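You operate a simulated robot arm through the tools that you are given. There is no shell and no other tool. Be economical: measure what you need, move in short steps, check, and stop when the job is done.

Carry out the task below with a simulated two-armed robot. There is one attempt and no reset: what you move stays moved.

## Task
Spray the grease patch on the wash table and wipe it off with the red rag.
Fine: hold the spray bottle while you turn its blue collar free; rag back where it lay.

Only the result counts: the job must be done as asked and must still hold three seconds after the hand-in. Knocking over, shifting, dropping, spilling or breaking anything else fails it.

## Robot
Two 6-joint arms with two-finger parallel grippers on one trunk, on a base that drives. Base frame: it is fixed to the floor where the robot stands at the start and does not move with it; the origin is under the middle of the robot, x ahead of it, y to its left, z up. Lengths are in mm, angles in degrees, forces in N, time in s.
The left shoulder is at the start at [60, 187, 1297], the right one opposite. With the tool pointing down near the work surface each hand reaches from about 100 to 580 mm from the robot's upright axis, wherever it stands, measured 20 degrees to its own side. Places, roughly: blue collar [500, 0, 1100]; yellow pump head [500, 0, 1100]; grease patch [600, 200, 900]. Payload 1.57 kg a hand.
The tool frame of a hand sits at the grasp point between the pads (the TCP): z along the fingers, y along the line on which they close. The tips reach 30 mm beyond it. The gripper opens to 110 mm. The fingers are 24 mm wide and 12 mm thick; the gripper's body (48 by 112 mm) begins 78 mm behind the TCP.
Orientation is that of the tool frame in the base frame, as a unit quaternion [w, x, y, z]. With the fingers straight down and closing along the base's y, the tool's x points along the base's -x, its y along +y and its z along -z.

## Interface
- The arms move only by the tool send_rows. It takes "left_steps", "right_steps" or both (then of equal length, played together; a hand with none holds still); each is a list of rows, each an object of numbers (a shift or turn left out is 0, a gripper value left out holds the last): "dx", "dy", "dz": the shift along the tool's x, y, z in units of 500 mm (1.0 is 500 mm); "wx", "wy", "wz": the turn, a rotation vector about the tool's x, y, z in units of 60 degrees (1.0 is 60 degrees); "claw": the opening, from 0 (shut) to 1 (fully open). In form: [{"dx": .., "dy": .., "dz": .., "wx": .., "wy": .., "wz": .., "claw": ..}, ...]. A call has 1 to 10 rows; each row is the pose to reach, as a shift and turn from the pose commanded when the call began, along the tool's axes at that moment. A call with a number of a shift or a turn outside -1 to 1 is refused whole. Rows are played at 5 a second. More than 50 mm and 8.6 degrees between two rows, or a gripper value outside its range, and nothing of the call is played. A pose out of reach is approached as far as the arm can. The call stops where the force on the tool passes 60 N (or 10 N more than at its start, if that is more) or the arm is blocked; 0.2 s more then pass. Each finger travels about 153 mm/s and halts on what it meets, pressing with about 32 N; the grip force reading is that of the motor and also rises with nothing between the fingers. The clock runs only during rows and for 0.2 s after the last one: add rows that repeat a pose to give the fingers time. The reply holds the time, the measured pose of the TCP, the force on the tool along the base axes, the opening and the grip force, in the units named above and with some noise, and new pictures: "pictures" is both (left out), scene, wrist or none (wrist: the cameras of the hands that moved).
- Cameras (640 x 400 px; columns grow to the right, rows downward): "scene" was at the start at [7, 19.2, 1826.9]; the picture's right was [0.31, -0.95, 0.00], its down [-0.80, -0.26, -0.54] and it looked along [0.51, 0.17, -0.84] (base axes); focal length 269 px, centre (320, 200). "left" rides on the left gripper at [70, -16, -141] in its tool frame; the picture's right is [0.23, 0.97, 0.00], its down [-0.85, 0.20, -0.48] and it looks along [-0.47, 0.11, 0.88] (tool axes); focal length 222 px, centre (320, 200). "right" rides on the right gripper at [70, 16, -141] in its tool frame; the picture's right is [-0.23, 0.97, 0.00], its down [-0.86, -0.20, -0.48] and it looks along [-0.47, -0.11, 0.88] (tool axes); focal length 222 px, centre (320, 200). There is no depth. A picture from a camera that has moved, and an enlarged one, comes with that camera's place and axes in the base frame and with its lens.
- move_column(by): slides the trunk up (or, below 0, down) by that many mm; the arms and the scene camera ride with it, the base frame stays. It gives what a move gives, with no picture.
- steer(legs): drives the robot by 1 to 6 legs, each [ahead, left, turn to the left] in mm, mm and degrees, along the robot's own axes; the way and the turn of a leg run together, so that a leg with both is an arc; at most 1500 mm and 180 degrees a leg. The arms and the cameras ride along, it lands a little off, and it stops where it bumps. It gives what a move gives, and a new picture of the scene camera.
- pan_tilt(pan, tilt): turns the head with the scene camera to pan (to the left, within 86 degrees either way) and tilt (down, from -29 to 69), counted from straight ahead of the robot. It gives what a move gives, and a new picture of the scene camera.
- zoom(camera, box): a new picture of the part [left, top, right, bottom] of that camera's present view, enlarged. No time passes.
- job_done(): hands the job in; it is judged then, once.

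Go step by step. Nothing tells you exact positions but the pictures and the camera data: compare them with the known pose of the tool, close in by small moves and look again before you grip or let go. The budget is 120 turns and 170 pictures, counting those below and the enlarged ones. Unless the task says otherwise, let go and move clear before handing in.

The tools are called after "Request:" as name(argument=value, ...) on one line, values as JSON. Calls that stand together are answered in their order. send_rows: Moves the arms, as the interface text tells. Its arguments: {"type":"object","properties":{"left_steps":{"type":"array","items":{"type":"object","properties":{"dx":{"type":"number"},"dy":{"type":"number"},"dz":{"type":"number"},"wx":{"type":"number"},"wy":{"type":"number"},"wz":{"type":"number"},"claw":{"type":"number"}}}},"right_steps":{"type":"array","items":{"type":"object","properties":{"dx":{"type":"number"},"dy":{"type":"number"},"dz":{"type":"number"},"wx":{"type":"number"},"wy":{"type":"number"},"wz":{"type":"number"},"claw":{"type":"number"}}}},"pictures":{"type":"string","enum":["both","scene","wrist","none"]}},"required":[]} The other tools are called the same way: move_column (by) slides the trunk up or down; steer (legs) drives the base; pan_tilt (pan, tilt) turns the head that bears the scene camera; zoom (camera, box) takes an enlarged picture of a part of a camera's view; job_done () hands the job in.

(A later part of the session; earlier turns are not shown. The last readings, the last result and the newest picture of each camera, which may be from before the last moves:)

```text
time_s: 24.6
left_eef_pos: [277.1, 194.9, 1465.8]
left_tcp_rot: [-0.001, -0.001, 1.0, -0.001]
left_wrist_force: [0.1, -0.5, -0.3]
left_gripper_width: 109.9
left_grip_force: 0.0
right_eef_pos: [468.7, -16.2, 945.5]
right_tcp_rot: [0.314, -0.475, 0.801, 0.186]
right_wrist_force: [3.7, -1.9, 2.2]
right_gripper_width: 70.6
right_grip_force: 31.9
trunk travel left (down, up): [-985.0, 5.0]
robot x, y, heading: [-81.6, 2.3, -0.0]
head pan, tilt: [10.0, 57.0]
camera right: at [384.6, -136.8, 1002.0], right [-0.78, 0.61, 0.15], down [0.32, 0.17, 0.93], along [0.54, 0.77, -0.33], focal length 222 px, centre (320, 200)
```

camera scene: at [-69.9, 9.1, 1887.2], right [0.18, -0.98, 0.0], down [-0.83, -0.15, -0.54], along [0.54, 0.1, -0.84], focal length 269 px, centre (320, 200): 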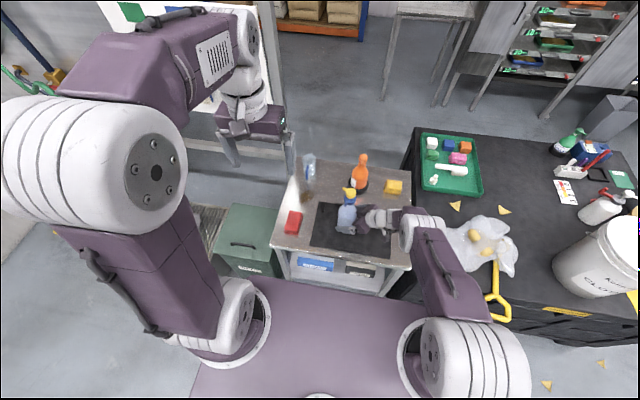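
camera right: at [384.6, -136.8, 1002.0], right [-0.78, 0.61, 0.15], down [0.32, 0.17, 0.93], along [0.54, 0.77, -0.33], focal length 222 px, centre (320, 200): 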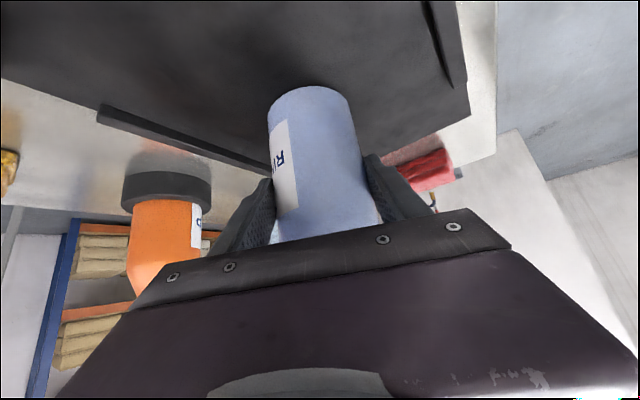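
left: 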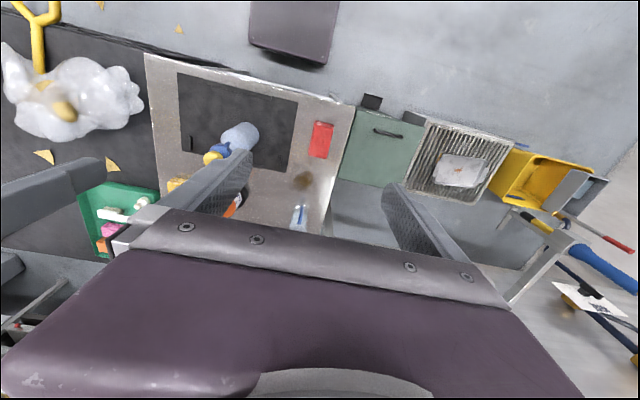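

Firm grip (70.6 mm, 32 N). Now I bring the left hand above the collar, closing line turned to azimuth ≈101°.

Request:
send_rows(left_steps=[{"dx": -0.044, "dy": -0.044, "dz": 0.057, "wz": -0.02}, {"dx": -0.088, "dy": -0.089, "dz": 0.114, "wz": -0.04}, {"dx": -0.132, "dy": -0.133, "dz": 0.171, "wz": -0.06}, {"dx": -0.176, "dy": -0.178, "dz": 0.228, "wz": -0.08}, {"dx": -0.22, "dy": -0.222, "dz": 0.284, "wz": -0.1}, {"dx": -0.264, "dy": -0.267, "dz": 0.341, "wz": -0.12}, {"dx": -0.308, "dy": -0.311, "dz": 0.398, "wz": -0.14}, {"dx": -0.352, "dy": -0.356, "dz": 0.455, "wz": -0.16}, {"dx": -0.396, "dy": -0.4, "dz": 0.512, "wz": -0.183}, {"dx": -0.396, "dy": -0.4, "dz": 0.512, "wz": -0.183}])

Request:
zoom(camera="left", box=[240, 100, 400, 200])

```text
time_s: 26.9
left_eef_pos: [472.4, -2.2, 1207.6]
left_tcp_rot: [0.001, -0.097, 0.995, 0.001]
left_wrist_force: [0.1, -0.2, -0.1]
left_gripper_width: 110.3
left_grip_force: 0.0
right_eef_pos: [466.7, -13.6, 945.6]
right_tcp_rot: [0.313, -0.475, 0.801, 0.185]
right_wrist_force: [-2.1, -0.3, 1.1]
right_gripper_width: 70.7
right_grip_force: 32.2
trunk travel left (down, up): [-985.0, 5.0]
robot x, y, heading: [-78.7, 0.6, -0.0]
head pan, tilt: [10.0, 57.0]
camera scene: at [-71.2, 10.2, 1887.1], right [0.18, -0.98, 0.0], down [-0.83, -0.15, -0.55], along [0.54, 0.1, -0.84], focal length 269 px, centre (320, 200)
camera left: at [407.9, -33.9, 1350.5], right [-0.41, 0.91, 0.0], down [0.8, 0.36, 0.48], along [0.44, 0.2, -0.88], focal length 222 px, centre (320, 200)
```

scene: 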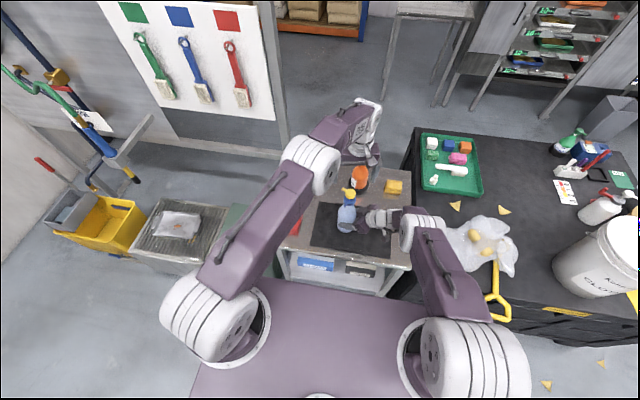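
left: 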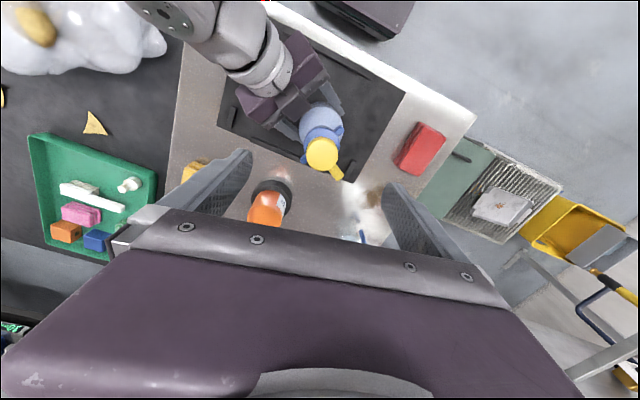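

```text
4.00 times, centred on (320, 150) of left
camera zoom: at [407.9, -33.9, 1350.5], right [-0.41, 0.91, 0.0], down [0.8, 0.36, 0.48], along [0.44, 0.2, -0.88], focal length 888 px, centre (320, 400)
```

zoom: 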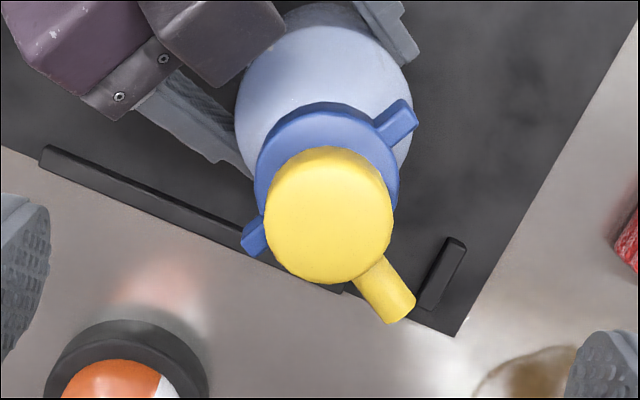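

The left hand is centred over the pump head (472, −2); the wings lie at ≈151°/−27°, collar top at z≈1072. I lower the open left hand to TCP z≈1080 around the collar.

Request:
send_rows(left_steps=[{"dz": 0.085}, {"dz": 0.17}, {"dz": 0.235}, {"dz": 0.255}, {"dz": 0.255}], pictures="wrist")

Request:
zoom(camera="right", box=[220, 60, 420, 260])

```text
time_s: 28.1
left_eef_pos: [469.0, -1.5, 1082.3]
left_tcp_rot: [0.0, -0.097, 0.995, 0.0]
left_wrist_force: [0.8, 0.0, -0.8]
left_gripper_width: 110.1
left_grip_force: 0.1
left hand out of reach, approached as far as the arm can: row 4, 5
right_eef_pos: [466.1, -15.0, 946.0]
right_tcp_rot: [0.313, -0.475, 0.801, 0.186]
right_wrist_force: [-2.5, 0.7, -0.2]
right_gripper_width: 70.4
right_grip_force: 32.2
trunk travel left (down, up): [-985.0, 5.0]
robot x, y, heading: [-79.3, 0.1, 0.3]
head pan, tilt: [10.0, 57.0]
camera left: at [404.6, -32.3, 1224.4], right [-0.41, 0.91, 0.0], down [0.8, 0.36, 0.48], along [0.44, 0.2, -0.88], focal length 222 px, centre (320, 200)
```

left: 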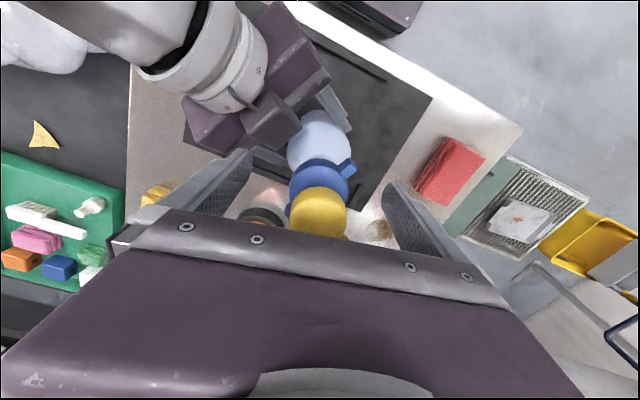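

```text
2.00 times, centred on (320, 160) of right
camera zoom: at [383.4, -136.5, 1002.0], right [-0.78, 0.61, 0.15], down [0.32, 0.17, 0.93], along [0.54, 0.77, -0.33], focal length 444 px, centre (320, 280)
```

zoom: 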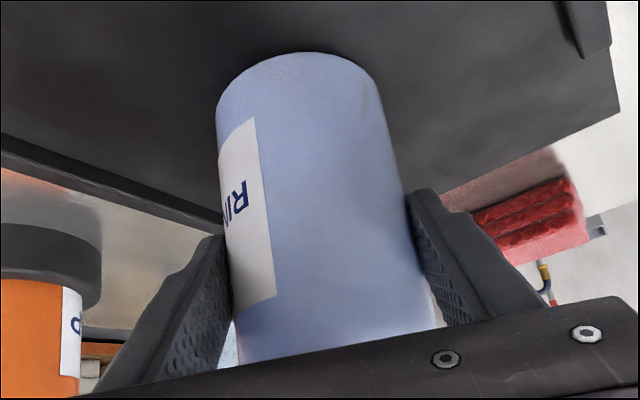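

The left arm is at its stretch limit here. I lift the bottle slightly and bring it 50 mm closer with both hands moving together, then set it down on the mat again.

Request:
send_rows(right_steps=[{"dx": -0.02, "dz": -0.022}, {"dx": -0.003, "dy": 0.044, "dz": -0.038}, {"dx": 0.015, "dy": 0.088, "dz": -0.055}, {"dx": 0.034, "dy": 0.088, "dz": -0.034}, {"dx": 0.034, "dy": 0.088, "dz": -0.034}], left_steps=[{"dz": -0.03}, {"dx": 0.046, "dy": 0.009, "dz": -0.03}, {"dx": 0.092, "dy": 0.018, "dz": -0.03}, {"dx": 0.092, "dy": 0.018, "dz": 0.002}, {"dx": 0.092, "dy": 0.018, "dz": 0.002}], pictures="wrist")

Request:
zoom(camera="left", box=[220, 90, 440, 250])

```text
time_s: 29.2
left_eef_pos: [424.4, -3.6, 1081.1]
left_tcp_rot: [0.0, -0.097, 0.995, 0.0]
left_wrist_force: [0.0, 0.1, -0.2]
left_gripper_width: 109.9
left_grip_force: 0.2
right_eef_pos: [418.1, -16.0, 945.2]
right_tcp_rot: [0.313, -0.476, 0.801, 0.185]
right_wrist_force: [3.9, -4.2, 5.4]
right_gripper_width: 70.5
right_grip_force: 32.2
trunk travel left (down, up): [-985.0, 5.0]
robot x, y, heading: [-79.6, 2.8, -0.1]
head pan, tilt: [10.0, 57.0]
camera right: at [334.4, -136.9, 1002.9], right [-0.78, 0.61, 0.15], down [0.32, 0.17, 0.93], along [0.55, 0.77, -0.33], focal length 222 px, centre (320, 200)
camera left: at [358.3, -33.3, 1222.9], right [-0.41, 0.91, 0.0], down [0.8, 0.36, 0.48], along [0.44, 0.2, -0.88], focal length 222 px, centre (320, 200)
```

right: 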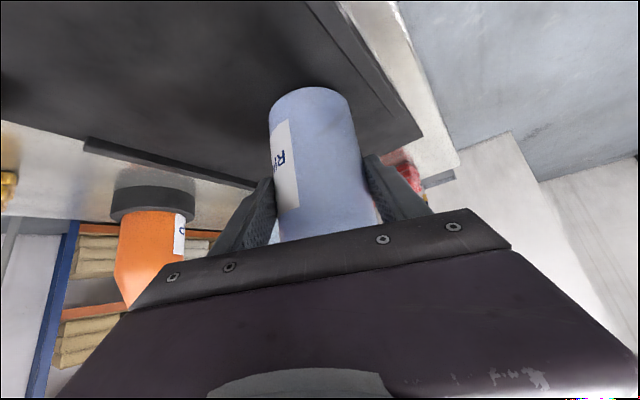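
left: 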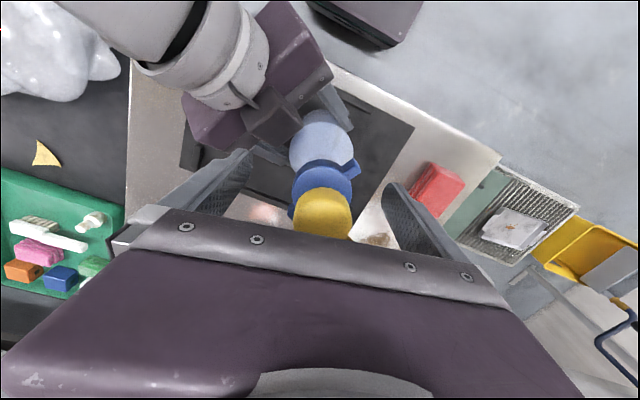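

```text
2.50 times, centred on (330, 170) of left
camera zoom: at [358.3, -33.3, 1222.9], right [-0.41, 0.91, 0.0], down [0.8, 0.36, 0.48], along [0.44, 0.2, -0.88], focal length 555 px, centre (295, 275)
```

zoom: 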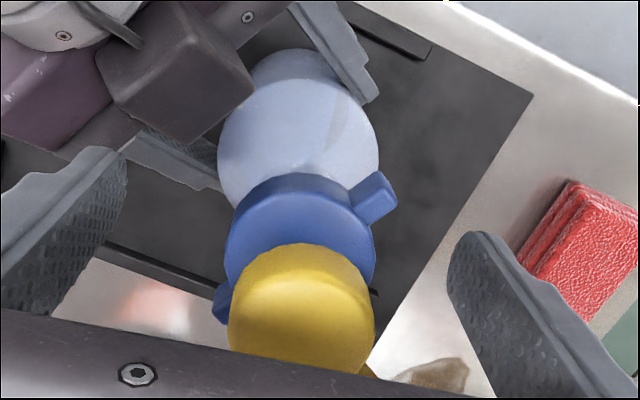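

The collar is centred between the left fingers, clear of nozzle and wings. Closing the left gripper on the collar.

Request:
send_rows(left_steps=[{"claw": 0.75}, {"claw": 0.5}, {"claw": 0.3}, {"claw": 0.3}, {"claw": 0.3}], pictures="wrist")

Request:
zoom(camera="left", box=[220, 90, 440, 250])

```text
time_s: 30.4
left_eef_pos: [423.1, 0.0, 1080.9]
left_tcp_rot: [0.0, -0.097, 0.995, 0.001]
left_wrist_force: [-2.4, 13.9, 2.9]
left_gripper_width: 44.5
left_grip_force: 32.0
right_eef_pos: [419.3, -15.7, 946.7]
right_tcp_rot: [0.313, -0.476, 0.801, 0.185]
right_wrist_force: [7.6, -17.3, 12.2]
right_gripper_width: 70.6
right_grip_force: 31.5
trunk travel left (down, up): [-985.0, 5.0]
robot x, y, heading: [-81.0, 1.9, 0.2]
head pan, tilt: [10.0, 57.0]
camera left: at [358.2, -32.3, 1222.9], right [-0.41, 0.91, 0.0], down [0.8, 0.36, 0.48], along [0.44, 0.2, -0.88], focal length 222 px, centre (320, 200)
```

left: 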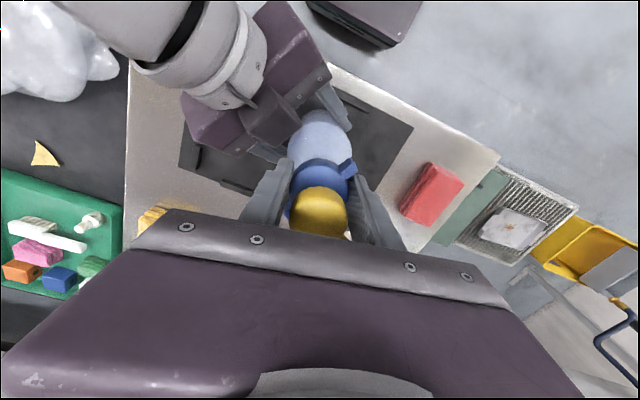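

```text
2.50 times, centred on (330, 170) of left
camera zoom: at [358.2, -32.3, 1222.9], right [-0.41, 0.91, 0.0], down [0.8, 0.36, 0.48], along [0.44, 0.2, -0.88], focal length 555 px, centre (295, 275)
```

zoom: 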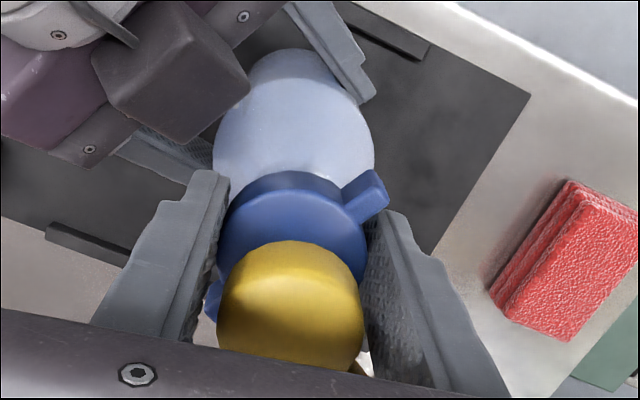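

Collar gripped (44.5 mm). Now turn it counter-clockwise (seen from above) in small steps, first 45°.

Request:
send_rows(left_steps=[{"dy": 0.004}, {"dy": 0.004, "wz": -0.12}, {"dy": 0.004, "wz": -0.24}, {"dy": 0.004, "wz": -0.36}, {"dy": 0.004, "wz": -0.48}, {"dy": 0.004, "wz": -0.6}, {"dy": 0.004, "wz": -0.75}, {"dy": 0.004, "wz": -0.75}], pictures="wrist")

Request:
zoom(camera="left", box=[220, 90, 440, 250])

```text
refused: row 7 steps farther than a row can; nothing moved
```

```text
2.50 times, centred on (330, 170) of left
camera zoom: at [358.2, -32.3, 1222.9], right [-0.41, 0.91, 0.0], down [0.8, 0.36, 0.48], along [0.44, 0.2, -0.88], focal length 555 px, centre (295, 275)
```

zoom: 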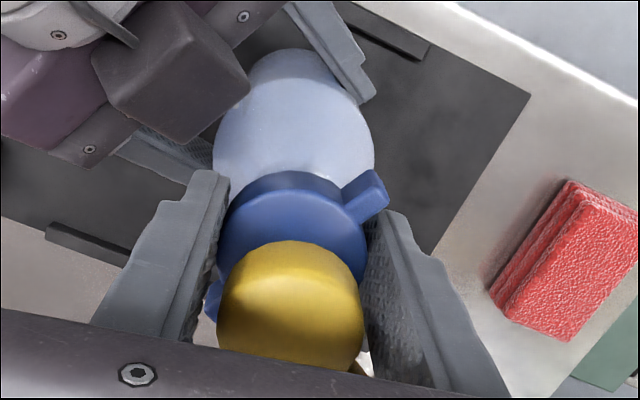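

The last row was too large a step; I resend with even 7° steps.

Request:
send_rows(left_steps=[{"dy": 0.004}, {"dy": 0.004, "wz": -0.12}, {"dy": 0.004, "wz": -0.24}, {"dy": 0.004, "wz": -0.36}, {"dy": 0.004, "wz": -0.48}, {"dy": 0.004, "wz": -0.6}, {"dy": 0.004, "wz": -0.72}, {"dy": 0.004, "wz": -0.72}], pictures="wrist")

Request:
zoom(camera="left", box=[220, 90, 440, 250])

```text
time_s: 32.2
left_eef_pos: [422.7, 0.6, 1081.7]
left_tcp_rot: [0.0, -0.457, 0.889, 0.0]
left_wrist_force: [-1.7, -9.7, -13.7]
left_gripper_width: 44.8
left_grip_force: 31.8
right_eef_pos: [417.5, -13.2, 946.4]
right_tcp_rot: [0.312, -0.476, 0.801, 0.186]
right_wrist_force: [1.0, 10.4, 16.2]
right_gripper_width: 70.4
right_grip_force: 31.9
trunk travel left (down, up): [-985.0, 5.0]
robot x, y, heading: [-76.6, -2.3, 0.1]
head pan, tilt: [10.0, 57.0]
camera left: at [395.9, -67.5, 1223.7], right [-0.92, 0.38, 0.0], down [0.34, 0.81, 0.48], along [0.18, 0.44, -0.88], focal length 222 px, centre (320, 200)
```

left: 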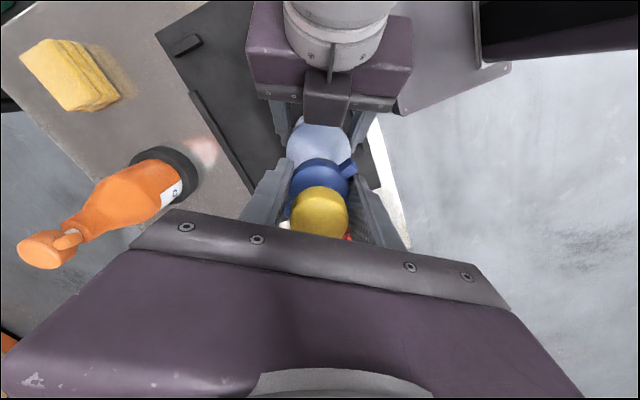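

```text
2.50 times, centred on (330, 170) of left
camera zoom: at [395.9, -67.5, 1223.7], right [-0.92, 0.38, 0.0], down [0.34, 0.81, 0.48], along [0.18, 0.44, -0.88], focal length 555 px, centre (295, 275)
```

zoom: 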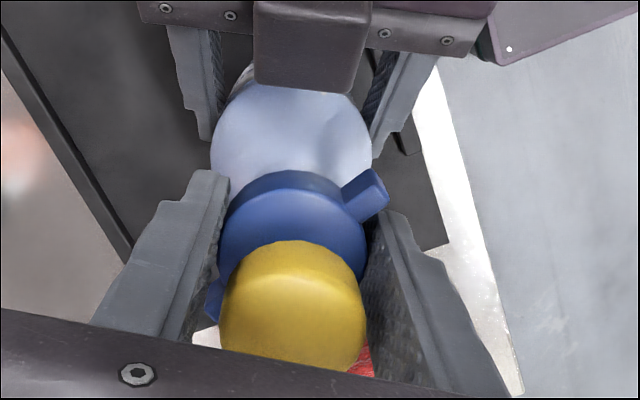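

The collar turned 43° with the hand while the body stayed put. I continue and watch the forces.

Request:
send_rows(left_steps=[{"wz": -0.12}, {"wz": -0.24}, {"wz": -0.36}, {"wz": -0.48}, {"wz": -0.6}, {"wz": -0.72}, {"wz": -0.72}], pictures="wrist")

Request:
zoom(camera="left", box=[220, 90, 440, 250])

Request:
zoom(camera="scene", box=[290, 140, 410, 260])

```text
time_s: 33.9
left_eef_pos: [423.8, 0.7, 1083.2]
left_tcp_rot: [0.0, 0.752, -0.659, 0.001]
left_wrist_force: [10.0, -6.1, -0.6]
left_gripper_width: 44.7
left_grip_force: 31.4
right_eef_pos: [416.7, -14.3, 945.0]
right_tcp_rot: [0.313, -0.476, 0.8, 0.186]
right_wrist_force: [-7.7, 11.7, 8.6]
right_gripper_width: 70.3
right_grip_force: 32.0
trunk travel left (down, up): [-985.0, 5.0]
robot x, y, heading: [-80.2, 2.3, 0.1]
head pan, tilt: [10.0, 57.0]
camera left: at [449.4, -67.7, 1224.5], right [-0.94, -0.35, 0.0], down [-0.31, 0.82, 0.48], along [-0.17, 0.45, -0.88], focal length 222 px, centre (320, 200)
```

left: 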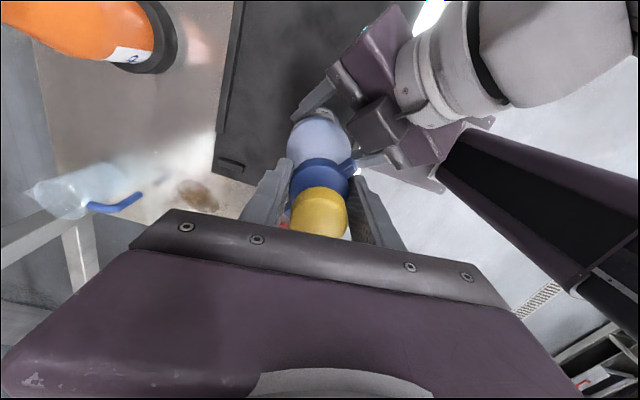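

```text
2.50 times, centred on (330, 170) of left
camera zoom: at [449.4, -67.7, 1224.5], right [-0.94, -0.35, 0.0], down [-0.31, 0.82, 0.48], along [-0.17, 0.45, -0.88], focal length 555 px, centre (295, 275)
```

zoom: 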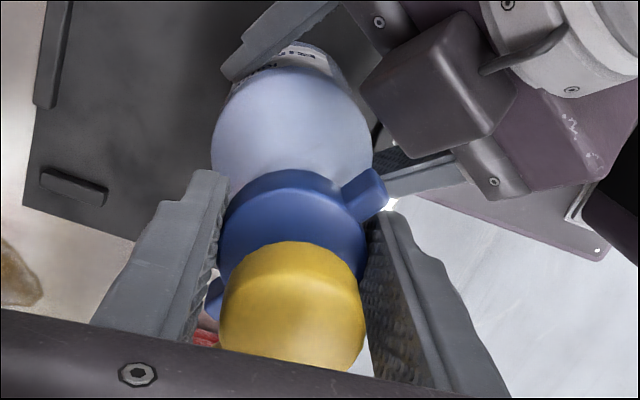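

```text
3.33 times, centred on (350, 200) of scene
camera zoom: at [-70.1, 10.7, 1887.3], right [0.18, -0.98, 0.0], down [-0.83, -0.15, -0.54], along [0.54, 0.1, -0.84], focal length 895 px, centre (220, 200)
```

zoom: 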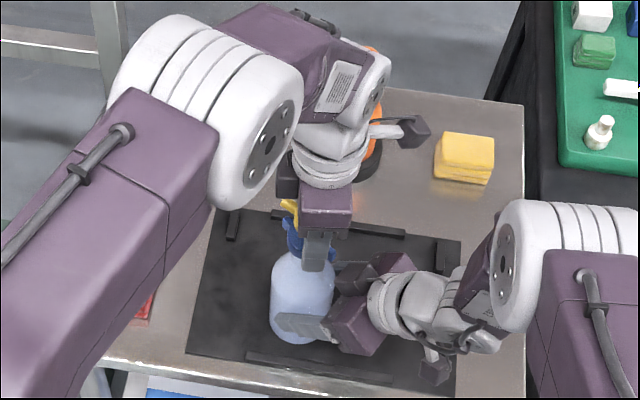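

The collar has turned about 86° and the nozzle kept its direction. I open the left hand and rise clear to inspect.

Request:
send_rows(left_steps=[{"claw": 0.5}, {"claw": 0.7}, {"claw": 0.7}, {"dz": -0.09}, {"dz": -0.18}, {"dz": -0.27}, {"dz": -0.27}], pictures="wrist")

Request:
zoom(camera="left", box=[240, 100, 400, 200])

```text
time_s: 35.5
left_eef_pos: [423.3, 1.3, 1220.2]
left_tcp_rot: [-0.001, 0.752, -0.659, 0.0]
left_wrist_force: [0.4, 0.7, -0.3]
left_gripper_width: 77.0
left_grip_force: 0.1
right_eef_pos: [417.1, -14.2, 946.2]
right_tcp_rot: [0.312, -0.476, 0.801, 0.186]
right_wrist_force: [-2.3, 0.0, 0.4]
right_gripper_width: 70.7
right_grip_force: 32.5
trunk travel left (down, up): [-985.0, 5.0]
robot x, y, heading: [-80.3, 1.2, -0.0]
head pan, tilt: [10.0, 57.0]
camera left: at [448.3, -67.8, 1360.9], right [-0.94, -0.35, 0.0], down [-0.31, 0.82, 0.48], along [-0.17, 0.45, -0.88], focal length 222 px, centre (320, 200)
```

left: 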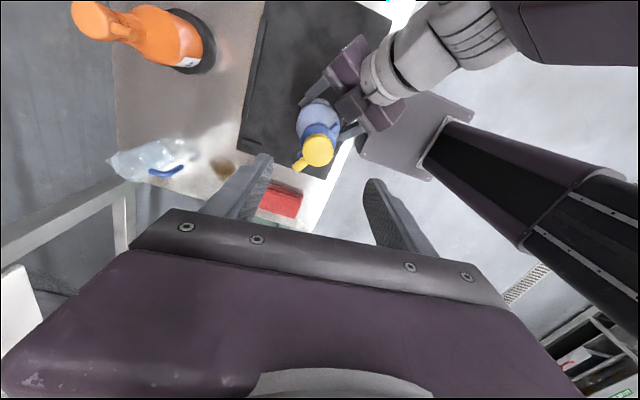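

```text
4.00 times, centred on (320, 150) of left
camera zoom: at [448.3, -67.8, 1360.9], right [-0.94, -0.35, 0.0], down [-0.31, 0.82, 0.48], along [-0.17, 0.45, -0.88], focal length 888 px, centre (320, 400)
```

zoom: 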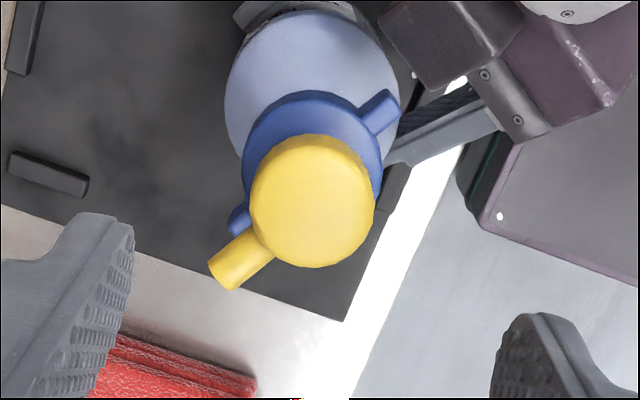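

The wing now sits under the nozzle. Next: left hand clear, then lift the bottle and tip it 50° towards the grease with the right hand, before driving ahead.

Request:
send_rows(right_steps=[{}, {"dx": -0.05, "dz": -0.054}, {"dx": -0.101, "dz": -0.108}, {"dx": -0.083, "dy": 0.01, "dz": -0.124, "wy": 0.119}, {"dx": -0.065, "dy": 0.02, "dz": -0.141, "wy": 0.238}, {"dx": -0.048, "dy": 0.03, "dz": -0.157, "wy": 0.357}, {"dx": -0.03, "dy": 0.04, "dz": -0.174, "wy": 0.476}, {"dx": -0.012, "dy": 0.05, "dz": -0.19, "wy": 0.595}, {"dx": 0.006, "dy": 0.06, "dz": -0.207, "wy": 0.714}, {"dx": 0.023, "dy": 0.067, "dz": -0.223, "wy": 0.833}], left_steps=[{"dz": -0.08}, {"dx": -0.05, "dy": -0.007, "dz": -0.15}, {"dx": -0.1, "dy": -0.013, "dz": -0.2}, {"dx": -0.15, "dy": -0.02, "dz": -0.25}, {"dx": -0.2, "dy": -0.026, "dz": -0.3}, {"dx": -0.25, "dy": -0.033, "dz": -0.3}, {"dx": -0.297, "dy": -0.039, "dz": -0.3}, {"dx": -0.297, "dy": -0.039, "dz": -0.3}, {"dx": -0.297, "dy": -0.039, "dz": -0.3}, {"dx": -0.297, "dy": -0.039, "dz": -0.3}])

```text
time_s: 37.6
left_eef_pos: [425.3, 151.3, 1367.1]
left_tcp_rot: [0.0, 0.752, -0.659, 0.0]
left_wrist_force: [0.3, -0.1, -0.3]
left_gripper_width: 77.2
left_grip_force: 0.0
right_eef_pos: [349.3, -72.6, 1019.5]
right_tcp_rot: [-0.055, -0.51, 0.858, -0.034]
right_wrist_force: [-0.7, 0.2, -4.7]
right_gripper_width: 70.6
right_grip_force: 31.8
right hand out of reach, approached as far as the arm can: row 8, 9
trunk travel left (down, up): [-985.0, 5.0]
robot x, y, heading: [-75.5, 1.0, -0.0]
head pan, tilt: [10.0, 57.0]
camera scene: at [-69.2, 10.9, 1887.2], right [0.18, -0.98, 0.0], down [-0.83, -0.15, -0.54], along [0.54, 0.09, -0.84], focal length 269 px, centre (320, 200)
camera right: at [311.1, -108.9, 1169.4], right [-0.75, 0.66, -0.03], down [0.61, 0.7, 0.36], along [0.26, 0.25, -0.93], focal length 222 px, centre (320, 200)
camera left: at [450.9, 82.8, 1509.3], right [-0.94, -0.35, 0.0], down [-0.31, 0.82, 0.48], along [-0.17, 0.45, -0.88], focal length 222 px, centre (320, 200)
```

scene: 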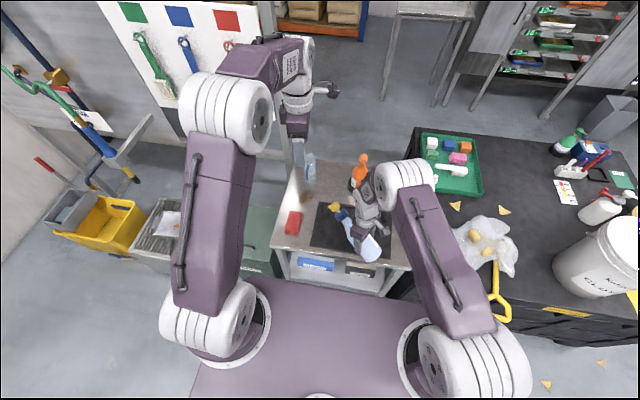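
right: 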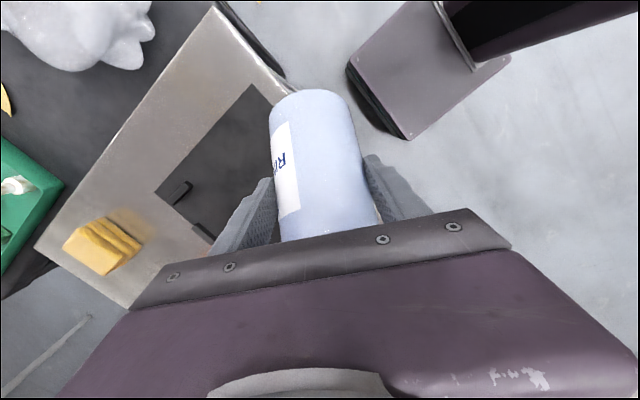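
left: 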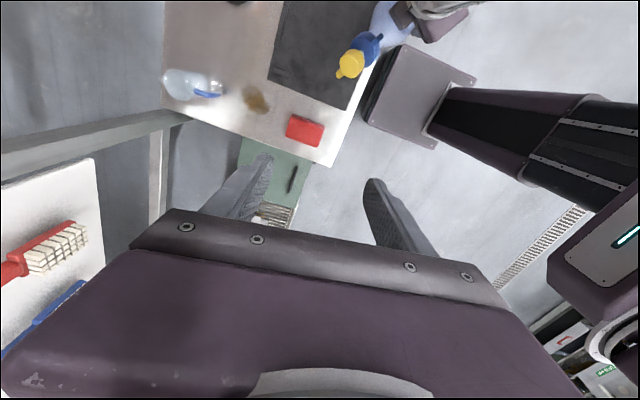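

The bottle is tipped by 50° and held firmly. I drive ahead 100 mm (table gap was fine at that place before).

Request:
steer(legs=[[100, 0, 0]])

Request:
zoom(camera="left", box=[150, 0, 450, 200])

```text
time_s: 38.8
left_eef_pos: [516.7, 149.1, 1371.1]
left_tcp_rot: [-0.003, 0.751, -0.66, 0.002]
left_wrist_force: [-0.1, 0.8, 0.2]
left_gripper_width: 77.0
left_grip_force: 0.1
right_eef_pos: [440.1, -72.6, 1022.6]
right_tcp_rot: [-0.052, -0.51, 0.858, -0.034]
right_wrist_force: [-0.7, 0.2, -4.3]
right_gripper_width: 70.6
right_grip_force: 32.4
trunk travel left (down, up): [-985.0, 5.0]
robot x, y, heading: [18.0, 0.6, 0.2]
head pan, tilt: [10.0, 57.0]
camera scene: at [18.7, 9.3, 1887.2], right [0.18, -0.98, 0.0], down [-0.82, -0.15, -0.55], along [0.54, 0.1, -0.84], focal length 269 px, centre (320, 200)
```

scene: 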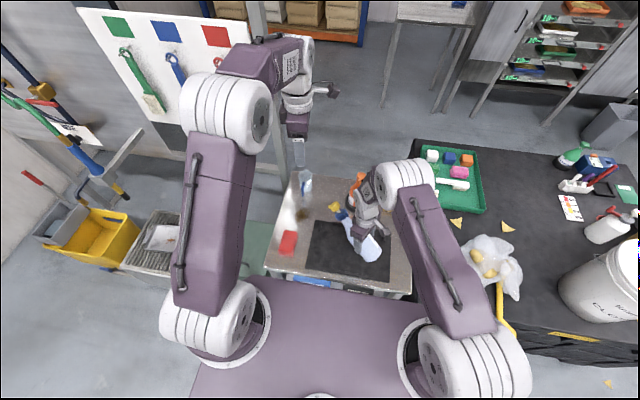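

```text
2.00 times, centred on (300, 100) of left
camera zoom: at [541.2, 81.5, 1513.2], right [-0.94, -0.35, -0.01], down [-0.31, 0.82, 0.48], along [-0.16, 0.45, -0.88], focal length 444 px, centre (360, 400)
```

zoom: 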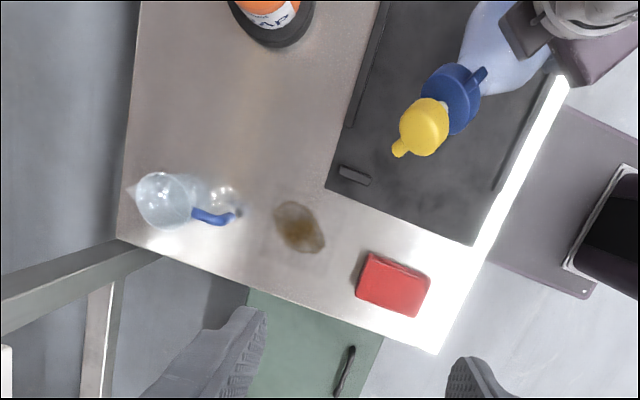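

Geometry checks out: nozzle near (523, 65) pointing at the grease (595, 190). I lower the bottle by 45 mm and bring the closed left hand, tilted 35°, to a standoff above the pump head.

Request:
send_rows(right_steps=[{"dx": -0.004, "dz": 0.03}, {"dx": -0.008, "dz": 0.06}, {"dx": -0.012, "dz": 0.09}, {"dx": -0.012, "dz": 0.09}, {"dx": -0.012, "dz": 0.09}, {"dx": -0.012, "dz": 0.09}, {"dx": -0.012, "dz": 0.09}, {"dx": -0.012, "dz": 0.09}], left_steps=[{"claw": 0.3, "dx": 0.013, "dy": -0.004, "dz": 0.066, "wx": -0.057, "wy": 0.078}, {"claw": 0, "dx": 0.026, "dy": -0.009, "dz": 0.132, "wx": -0.115, "wy": 0.157}, {"claw": 0, "dx": 0.039, "dy": -0.013, "dz": 0.198, "wx": -0.172, "wy": 0.235}, {"claw": 0, "dx": 0.052, "dy": -0.018, "dz": 0.264, "wx": -0.229, "wy": 0.314}, {"claw": 0, "dx": 0.065, "dy": -0.022, "dz": 0.33, "wx": -0.287, "wy": 0.393}, {"claw": 0, "dx": 0.077, "dy": -0.026, "dz": 0.395, "wx": -0.344, "wy": 0.471}, {"claw": 0, "dx": 0.089, "dy": -0.031, "dz": 0.46, "wx": -0.344, "wy": 0.471}, {"claw": 0, "dx": 0.089, "dy": -0.031, "dz": 0.46, "wx": -0.344, "wy": 0.471}])

Request:
zoom(camera="scene", box=[270, 150, 420, 250])

```text
time_s: 40.6
left_eef_pos: [539.1, 107.9, 1138.0]
left_tcp_rot: [0.294, 0.717, -0.628, 0.065]
left_wrist_force: [-0.5, -0.1, 0.3]
left_gripper_width: 0.1
left_grip_force: 21.0
left hand out of reach, approached as far as the arm can: row 7, 8
right_eef_pos: [447.8, -73.0, 975.2]
right_tcp_rot: [-0.054, -0.51, 0.858, -0.033]
right_wrist_force: [-0.3, 0.7, -4.2]
right_gripper_width: 70.3
right_grip_force: 31.6
trunk travel left (down, up): [-985.0, 5.0]
robot x, y, heading: [17.8, 2.3, 0.1]
head pan, tilt: [10.0, 57.0]
camera scene: at [29.5, 9.1, 1887.2], right [0.18, -0.98, 0.0], down [-0.83, -0.15, -0.54], along [0.54, 0.1, -0.84], focal length 269 px, centre (320, 200)
camera right: at [409.7, -109.7, 1123.9], right [-0.75, 0.66, -0.03], down [0.61, 0.7, 0.37], along [0.26, 0.26, -0.93], focal length 222 px, centre (320, 200)
camera left: at [607.0, 118.2, 1281.1], right [-0.87, -0.23, 0.43], down [-0.23, 0.97, 0.06], along [-0.44, -0.04, -0.9], focal length 222 px, centre (320, 200)
```

scene: 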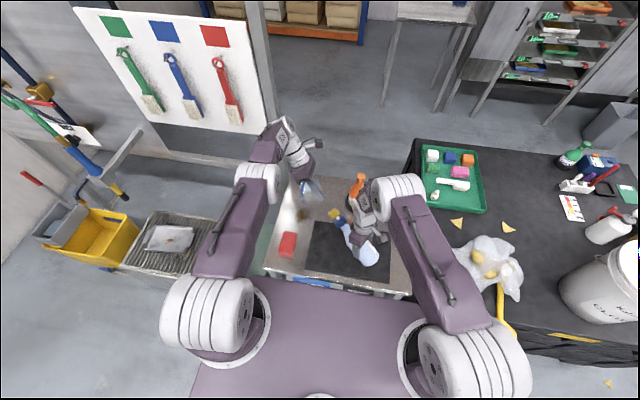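
right: 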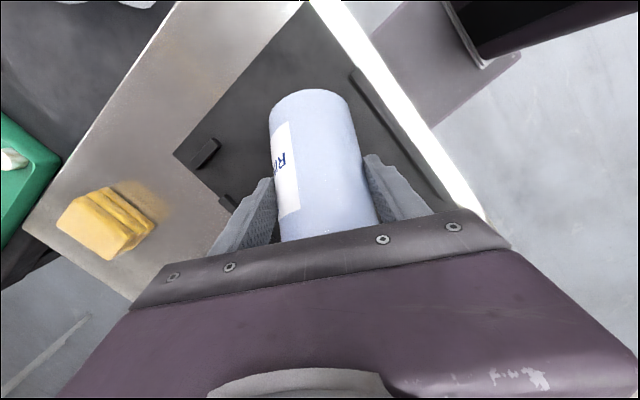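
left: 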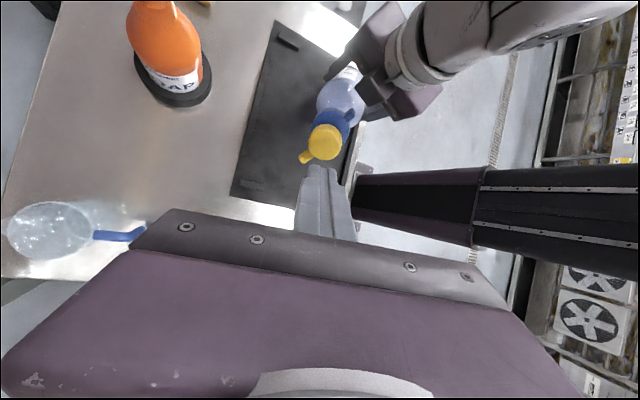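

```text
4.00 times, centred on (345, 200) of scene
camera zoom: at [29.5, 9.1, 1887.2], right [0.18, -0.98, 0.0], down [-0.83, -0.15, -0.54], along [0.54, 0.1, -0.84], focal length 1074 px, centre (220, 200)
```

zoom: 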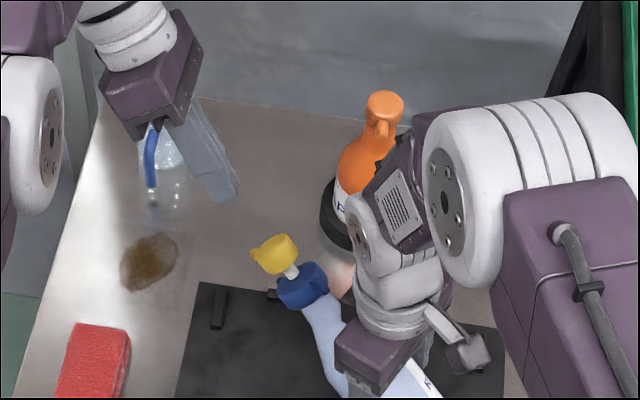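

The nozzle line points at the grease patch and the head top is at about (515, 52, 1074). I approach with the left finger tips to about 10 mm above the head.

Request:
send_rows(left_steps=[{"dx": 0.012, "dy": 0.002, "dz": 0.048}, {"dx": 0.023, "dy": 0.003, "dz": 0.095}, {"dx": 0.023, "dy": 0.003, "dz": 0.095}], pictures="wrist")

Request:
zoom(camera="scene", box=[280, 170, 380, 240])

Request:
zoom(camera="left", box=[260, 80, 400, 240])

```text
time_s: 41.4
left_eef_pos: [528.3, 73.0, 1105.8]
left_tcp_rot: [0.293, 0.717, -0.628, 0.066]
left_wrist_force: [-0.1, -0.4, 0.2]
left_gripper_width: 0.0
left_grip_force: 20.7
right_eef_pos: [447.7, -72.4, 974.9]
right_tcp_rot: [-0.055, -0.51, 0.858, -0.033]
right_wrist_force: [0.4, 0.3, -3.2]
right_gripper_width: 70.0
right_grip_force: 32.1
trunk travel left (down, up): [-985.0, 5.0]
robot x, y, heading: [19.0, -0.2, 0.3]
head pan, tilt: [10.0, 57.0]
camera left: at [596.1, 84.2, 1249.2], right [-0.87, -0.23, 0.44], down [-0.23, 0.97, 0.06], along [-0.44, -0.04, -0.9], focal length 222 px, centre (320, 200)
```

left: 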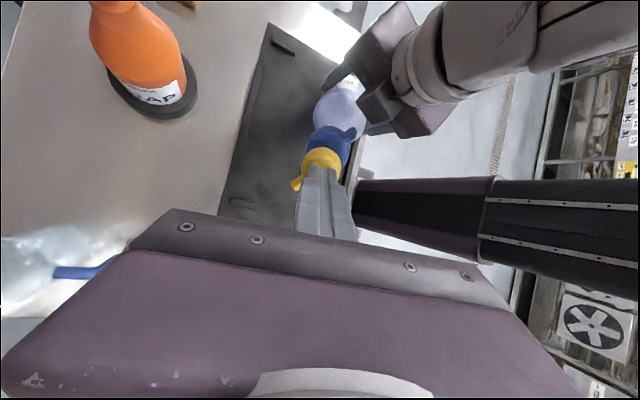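

```text
5.71 times, centred on (330, 205) of scene
camera zoom: at [30.4, 10.3, 1887.2], right [0.18, -0.98, 0.0], down [-0.83, -0.15, -0.54], along [0.54, 0.1, -0.84], focal length 1535 px, centre (263, 171)
```

zoom: 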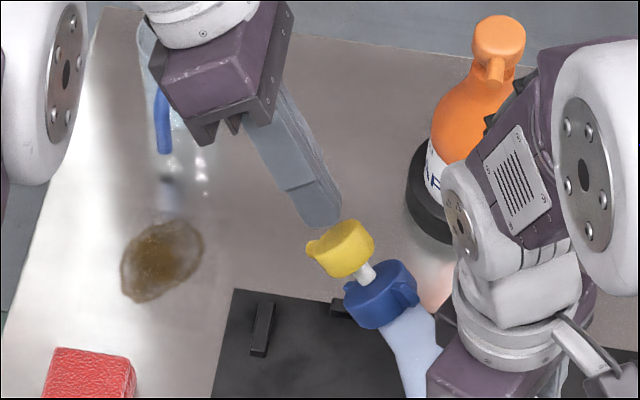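

```text
2.50 times, centred on (330, 160) of left
camera zoom: at [596.1, 84.2, 1249.2], right [-0.87, -0.23, 0.44], down [-0.23, 0.97, 0.06], along [-0.44, -0.04, -0.9], focal length 555 px, centre (295, 300)
```

zoom: 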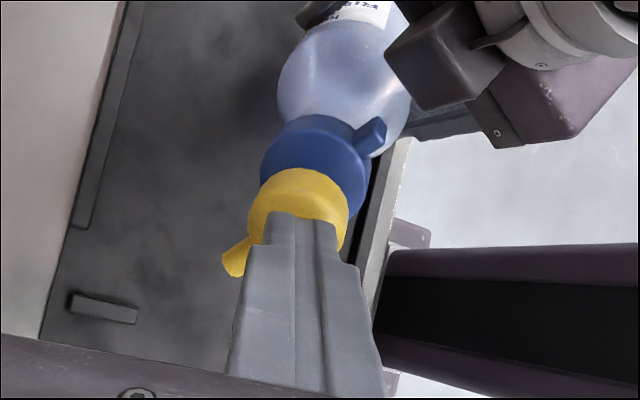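

Fingers are centred over the head. Pressing along the bottle's axis in small steps.

Request:
send_rows(left_steps=[{"dx": 0.002, "dy": 0.0015, "dz": 0.01}, {"dx": 0.004, "dy": 0.003, "dz": 0.019}, {"dx": 0.006, "dy": 0.0045, "dz": 0.029}, {"dx": 0.008, "dy": 0.006, "dz": 0.038}, {"dx": 0.0095, "dy": 0.007, "dz": 0.044}, {"dx": 0.0095, "dy": 0.007, "dz": 0.044}], pictures="none")

Request:
zoom(camera="scene", box=[280, 170, 380, 240])

```text
time_s: 42.8
left_eef_pos: [520.6, 59.2, 1091.3]
left_tcp_rot: [0.293, 0.717, -0.629, 0.067]
left_wrist_force: [2.1, 3.9, 2.3]
left_gripper_width: 0.1
left_grip_force: 21.4
right_eef_pos: [447.6, -72.0, 974.4]
right_tcp_rot: [-0.056, -0.511, 0.857, -0.032]
right_wrist_force: [-1.4, -4.1, -7.8]
right_gripper_width: 70.5
right_grip_force: 31.4
trunk travel left (down, up): [-985.0, 5.0]
robot x, y, heading: [19.4, 1.1, 0.1]
head pan, tilt: [10.0, 57.0]
```

```text
5.71 times, centred on (330, 205) of scene
camera zoom: at [30.9, 9.8, 1887.2], right [0.18, -0.98, 0.0], down [-0.83, -0.15, -0.54], along [0.54, 0.1, -0.84], focal length 1535 px, centre (263, 171)
```

zoom: 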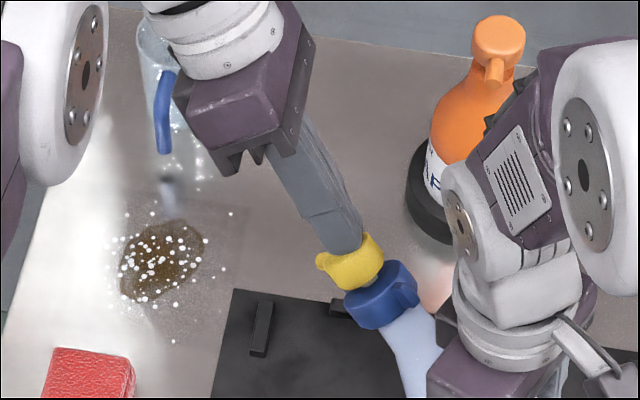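

The spray landed squarely on the grease. Now I retract the left hand up and away and lift the bottle.

Request:
send_rows(left_steps=[{"dx": -0.016, "dy": -0.005, "dz": -0.07}, {"dx": -0.033, "dy": -0.01, "dz": -0.139}, {"dx": 0.004, "dy": 0.017, "dz": -0.204}, {"dx": 0.041, "dy": 0.044, "dz": -0.27}, {"dx": 0.078, "dy": 0.072, "dz": -0.335}, {"dx": 0.115, "dy": 0.099, "dz": -0.401}, {"dx": 0.152, "dy": 0.126, "dz": -0.466}, {"dx": 0.152, "dy": 0.126, "dz": -0.466}], right_steps=[{}, {}, {"dx": 0.004, "dz": -0.03}, {"dx": 0.008, "dz": -0.06}, {"dx": 0.012, "dz": -0.09}, {"dx": 0.012, "dz": -0.09}, {"dx": 0.012, "dz": -0.09}, {"dx": 0.012, "dz": -0.09}], pictures="none")

Request:
steer(legs=[[-100, 0, 0]])

```text
time_s: 44.6
left_eef_pos: [542.7, 112.7, 1338.7]
left_tcp_rot: [0.295, 0.717, -0.629, 0.063]
left_wrist_force: [0.1, -0.1, -0.8]
left_gripper_width: 0.2
left_grip_force: 21.6
left hand out of reach, approached as far as the arm can: row 3, 4, 5, 6, 7, 8
right_eef_pos: [447.2, -73.3, 1018.7]
right_tcp_rot: [-0.054, -0.511, 0.858, -0.032]
right_wrist_force: [0.7, -0.1, -4.6]
right_gripper_width: 70.8
right_grip_force: 32.3
trunk travel left (down, up): [-985.0, 5.0]
robot x, y, heading: [19.0, -1.8, 0.1]
head pan, tilt: [10.0, 57.0]
```

```text
time_s: 45.8
left_eef_pos: [449.7, 111.1, 1335.0]
left_tcp_rot: [0.298, 0.716, -0.629, 0.061]
left_wrist_force: [0.1, 0.0, 1.5]
left_gripper_width: 0.0
left_grip_force: 21.1
right_eef_pos: [354.8, -74.0, 1017.4]
right_tcp_rot: [-0.057, -0.51, 0.858, -0.032]
right_wrist_force: [0.2, 0.6, -4.8]
right_gripper_width: 70.5
right_grip_force: 32.4
trunk travel left (down, up): [-985.0, 5.0]
robot x, y, heading: [-81.9, -3.1, 0.1]
head pan, tilt: [10.0, 57.0]
camera scene: at [-58.4, 9.3, 1887.0], right [0.18, -0.98, 0.0], down [-0.83, -0.15, -0.54], along [0.53, 0.1, -0.84], focal length 269 px, centre (320, 200)
```

scene: 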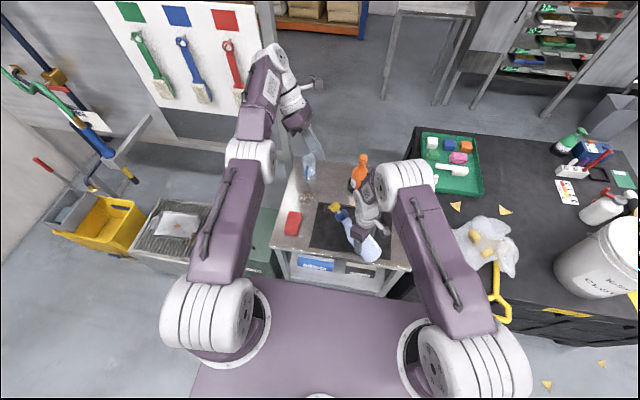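

Now reverse the tilt and carry the bottle over its original standing place, still ~30 mm up.

Request:
send_rows(right_steps=[{"dx": -0.032, "dy": -0.022, "dz": 0.008, "wy": -0.12}, {"dx": -0.065, "dy": -0.044, "dz": 0.016, "wy": -0.24}, {"dx": -0.097, "dy": -0.066, "dz": 0.025, "wy": -0.36}, {"dx": -0.13, "dy": -0.087, "dz": 0.033, "wy": -0.48}, {"dx": -0.162, "dy": -0.109, "dz": 0.041, "wy": -0.6}, {"dx": -0.195, "dy": -0.131, "dz": 0.05, "wy": -0.72}, {"dx": -0.227, "dy": -0.153, "dz": 0.058, "wy": -0.84}, {"dx": -0.227, "dy": -0.153, "dz": 0.058, "wy": -0.84}])

```text
time_s: 47.5
left_eef_pos: [444.2, 111.5, 1336.6]
left_tcp_rot: [0.295, 0.717, -0.629, 0.063]
left_wrist_force: [0.3, -0.6, 0.3]
left_gripper_width: 0.0
left_grip_force: 20.9
right_eef_pos: [467.4, -13.3, 977.6]
right_tcp_rot: [0.316, -0.475, 0.8, 0.188]
right_wrist_force: [0.7, -0.2, -5.0]
right_gripper_width: 70.6
right_grip_force: 31.8
trunk travel left (down, up): [-985.0, 5.0]
robot x, y, heading: [-75.6, 1.4, 0.1]
head pan, tilt: [10.0, 57.0]
camera scene: at [-68.5, 9.5, 1887.2], right [0.18, -0.98, 0.0], down [-0.83, -0.15, -0.54], along [0.54, 0.1, -0.84], focal length 269 px, centre (320, 200)
camera right: at [383.7, -135.6, 1032.0], right [-0.78, 0.61, 0.16], down [0.32, 0.17, 0.93], along [0.54, 0.77, -0.32], focal length 222 px, centre (320, 200)
```

scene: 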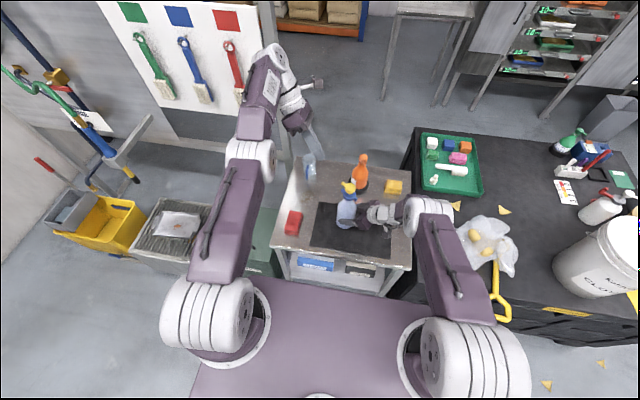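
right: 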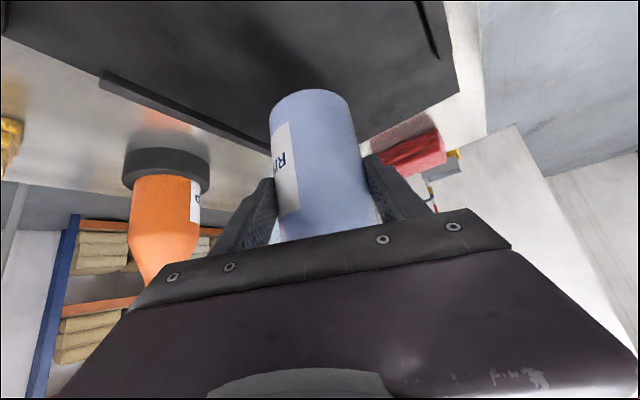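

Upright over its place. Lowering gently and watching the vertical force.

Request:
send_rows(right_steps=[{"dx": 0.014, "dz": 0.015}, {"dx": 0.028, "dz": 0.03}, {"dx": 0.038, "dz": 0.041}, {"dx": 0.038, "dz": 0.041}], pictures="none")

Request:
send_rows(right_steps=[{"dx": 0.0013, "dz": 0.0014}, {"dx": 0.0027, "dz": 0.0028}, {"dx": 0.004, "dz": 0.0042}, {"dx": 0.004, "dz": 0.0042}], pictures="wrist")

```text
time_s: 48.5
left_eef_pos: [442.3, 111.9, 1338.6]
left_tcp_rot: [0.295, 0.716, -0.629, 0.063]
left_wrist_force: [-0.2, 0.1, -0.1]
left_gripper_width: 0.0
left_grip_force: 21.1
right_eef_pos: [466.8, -14.0, 948.8]
right_tcp_rot: [0.316, -0.475, 0.8, 0.187]
right_wrist_force: [-0.3, 0.2, -4.7]
right_gripper_width: 70.4
right_grip_force: 32.2
trunk travel left (down, up): [-985.0, 5.0]
robot x, y, heading: [-82.8, -2.3, 0.2]
head pan, tilt: [10.0, 57.0]
```

```text
time_s: 49.5
left_eef_pos: [441.9, 110.5, 1338.4]
left_tcp_rot: [0.295, 0.716, -0.63, 0.063]
left_wrist_force: [-0.7, 0.1, -0.8]
left_gripper_width: 0.1
left_grip_force: 20.7
right_eef_pos: [466.9, -15.0, 944.9]
right_tcp_rot: [0.318, -0.474, 0.799, 0.189]
right_wrist_force: [-1.0, -3.3, 1.5]
right_gripper_width: 70.3
right_grip_force: 31.8
trunk travel left (down, up): [-985.0, 5.0]
robot x, y, heading: [-81.0, -1.8, -0.0]
head pan, tilt: [10.0, 57.0]
camera right: at [383.5, -136.2, 1001.2], right [-0.78, 0.61, 0.15], down [0.32, 0.17, 0.93], along [0.55, 0.77, -0.32], focal length 222 px, centre (320, 200)
```

right: 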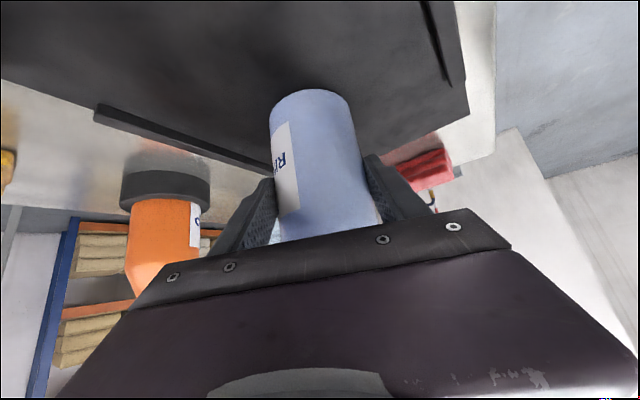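

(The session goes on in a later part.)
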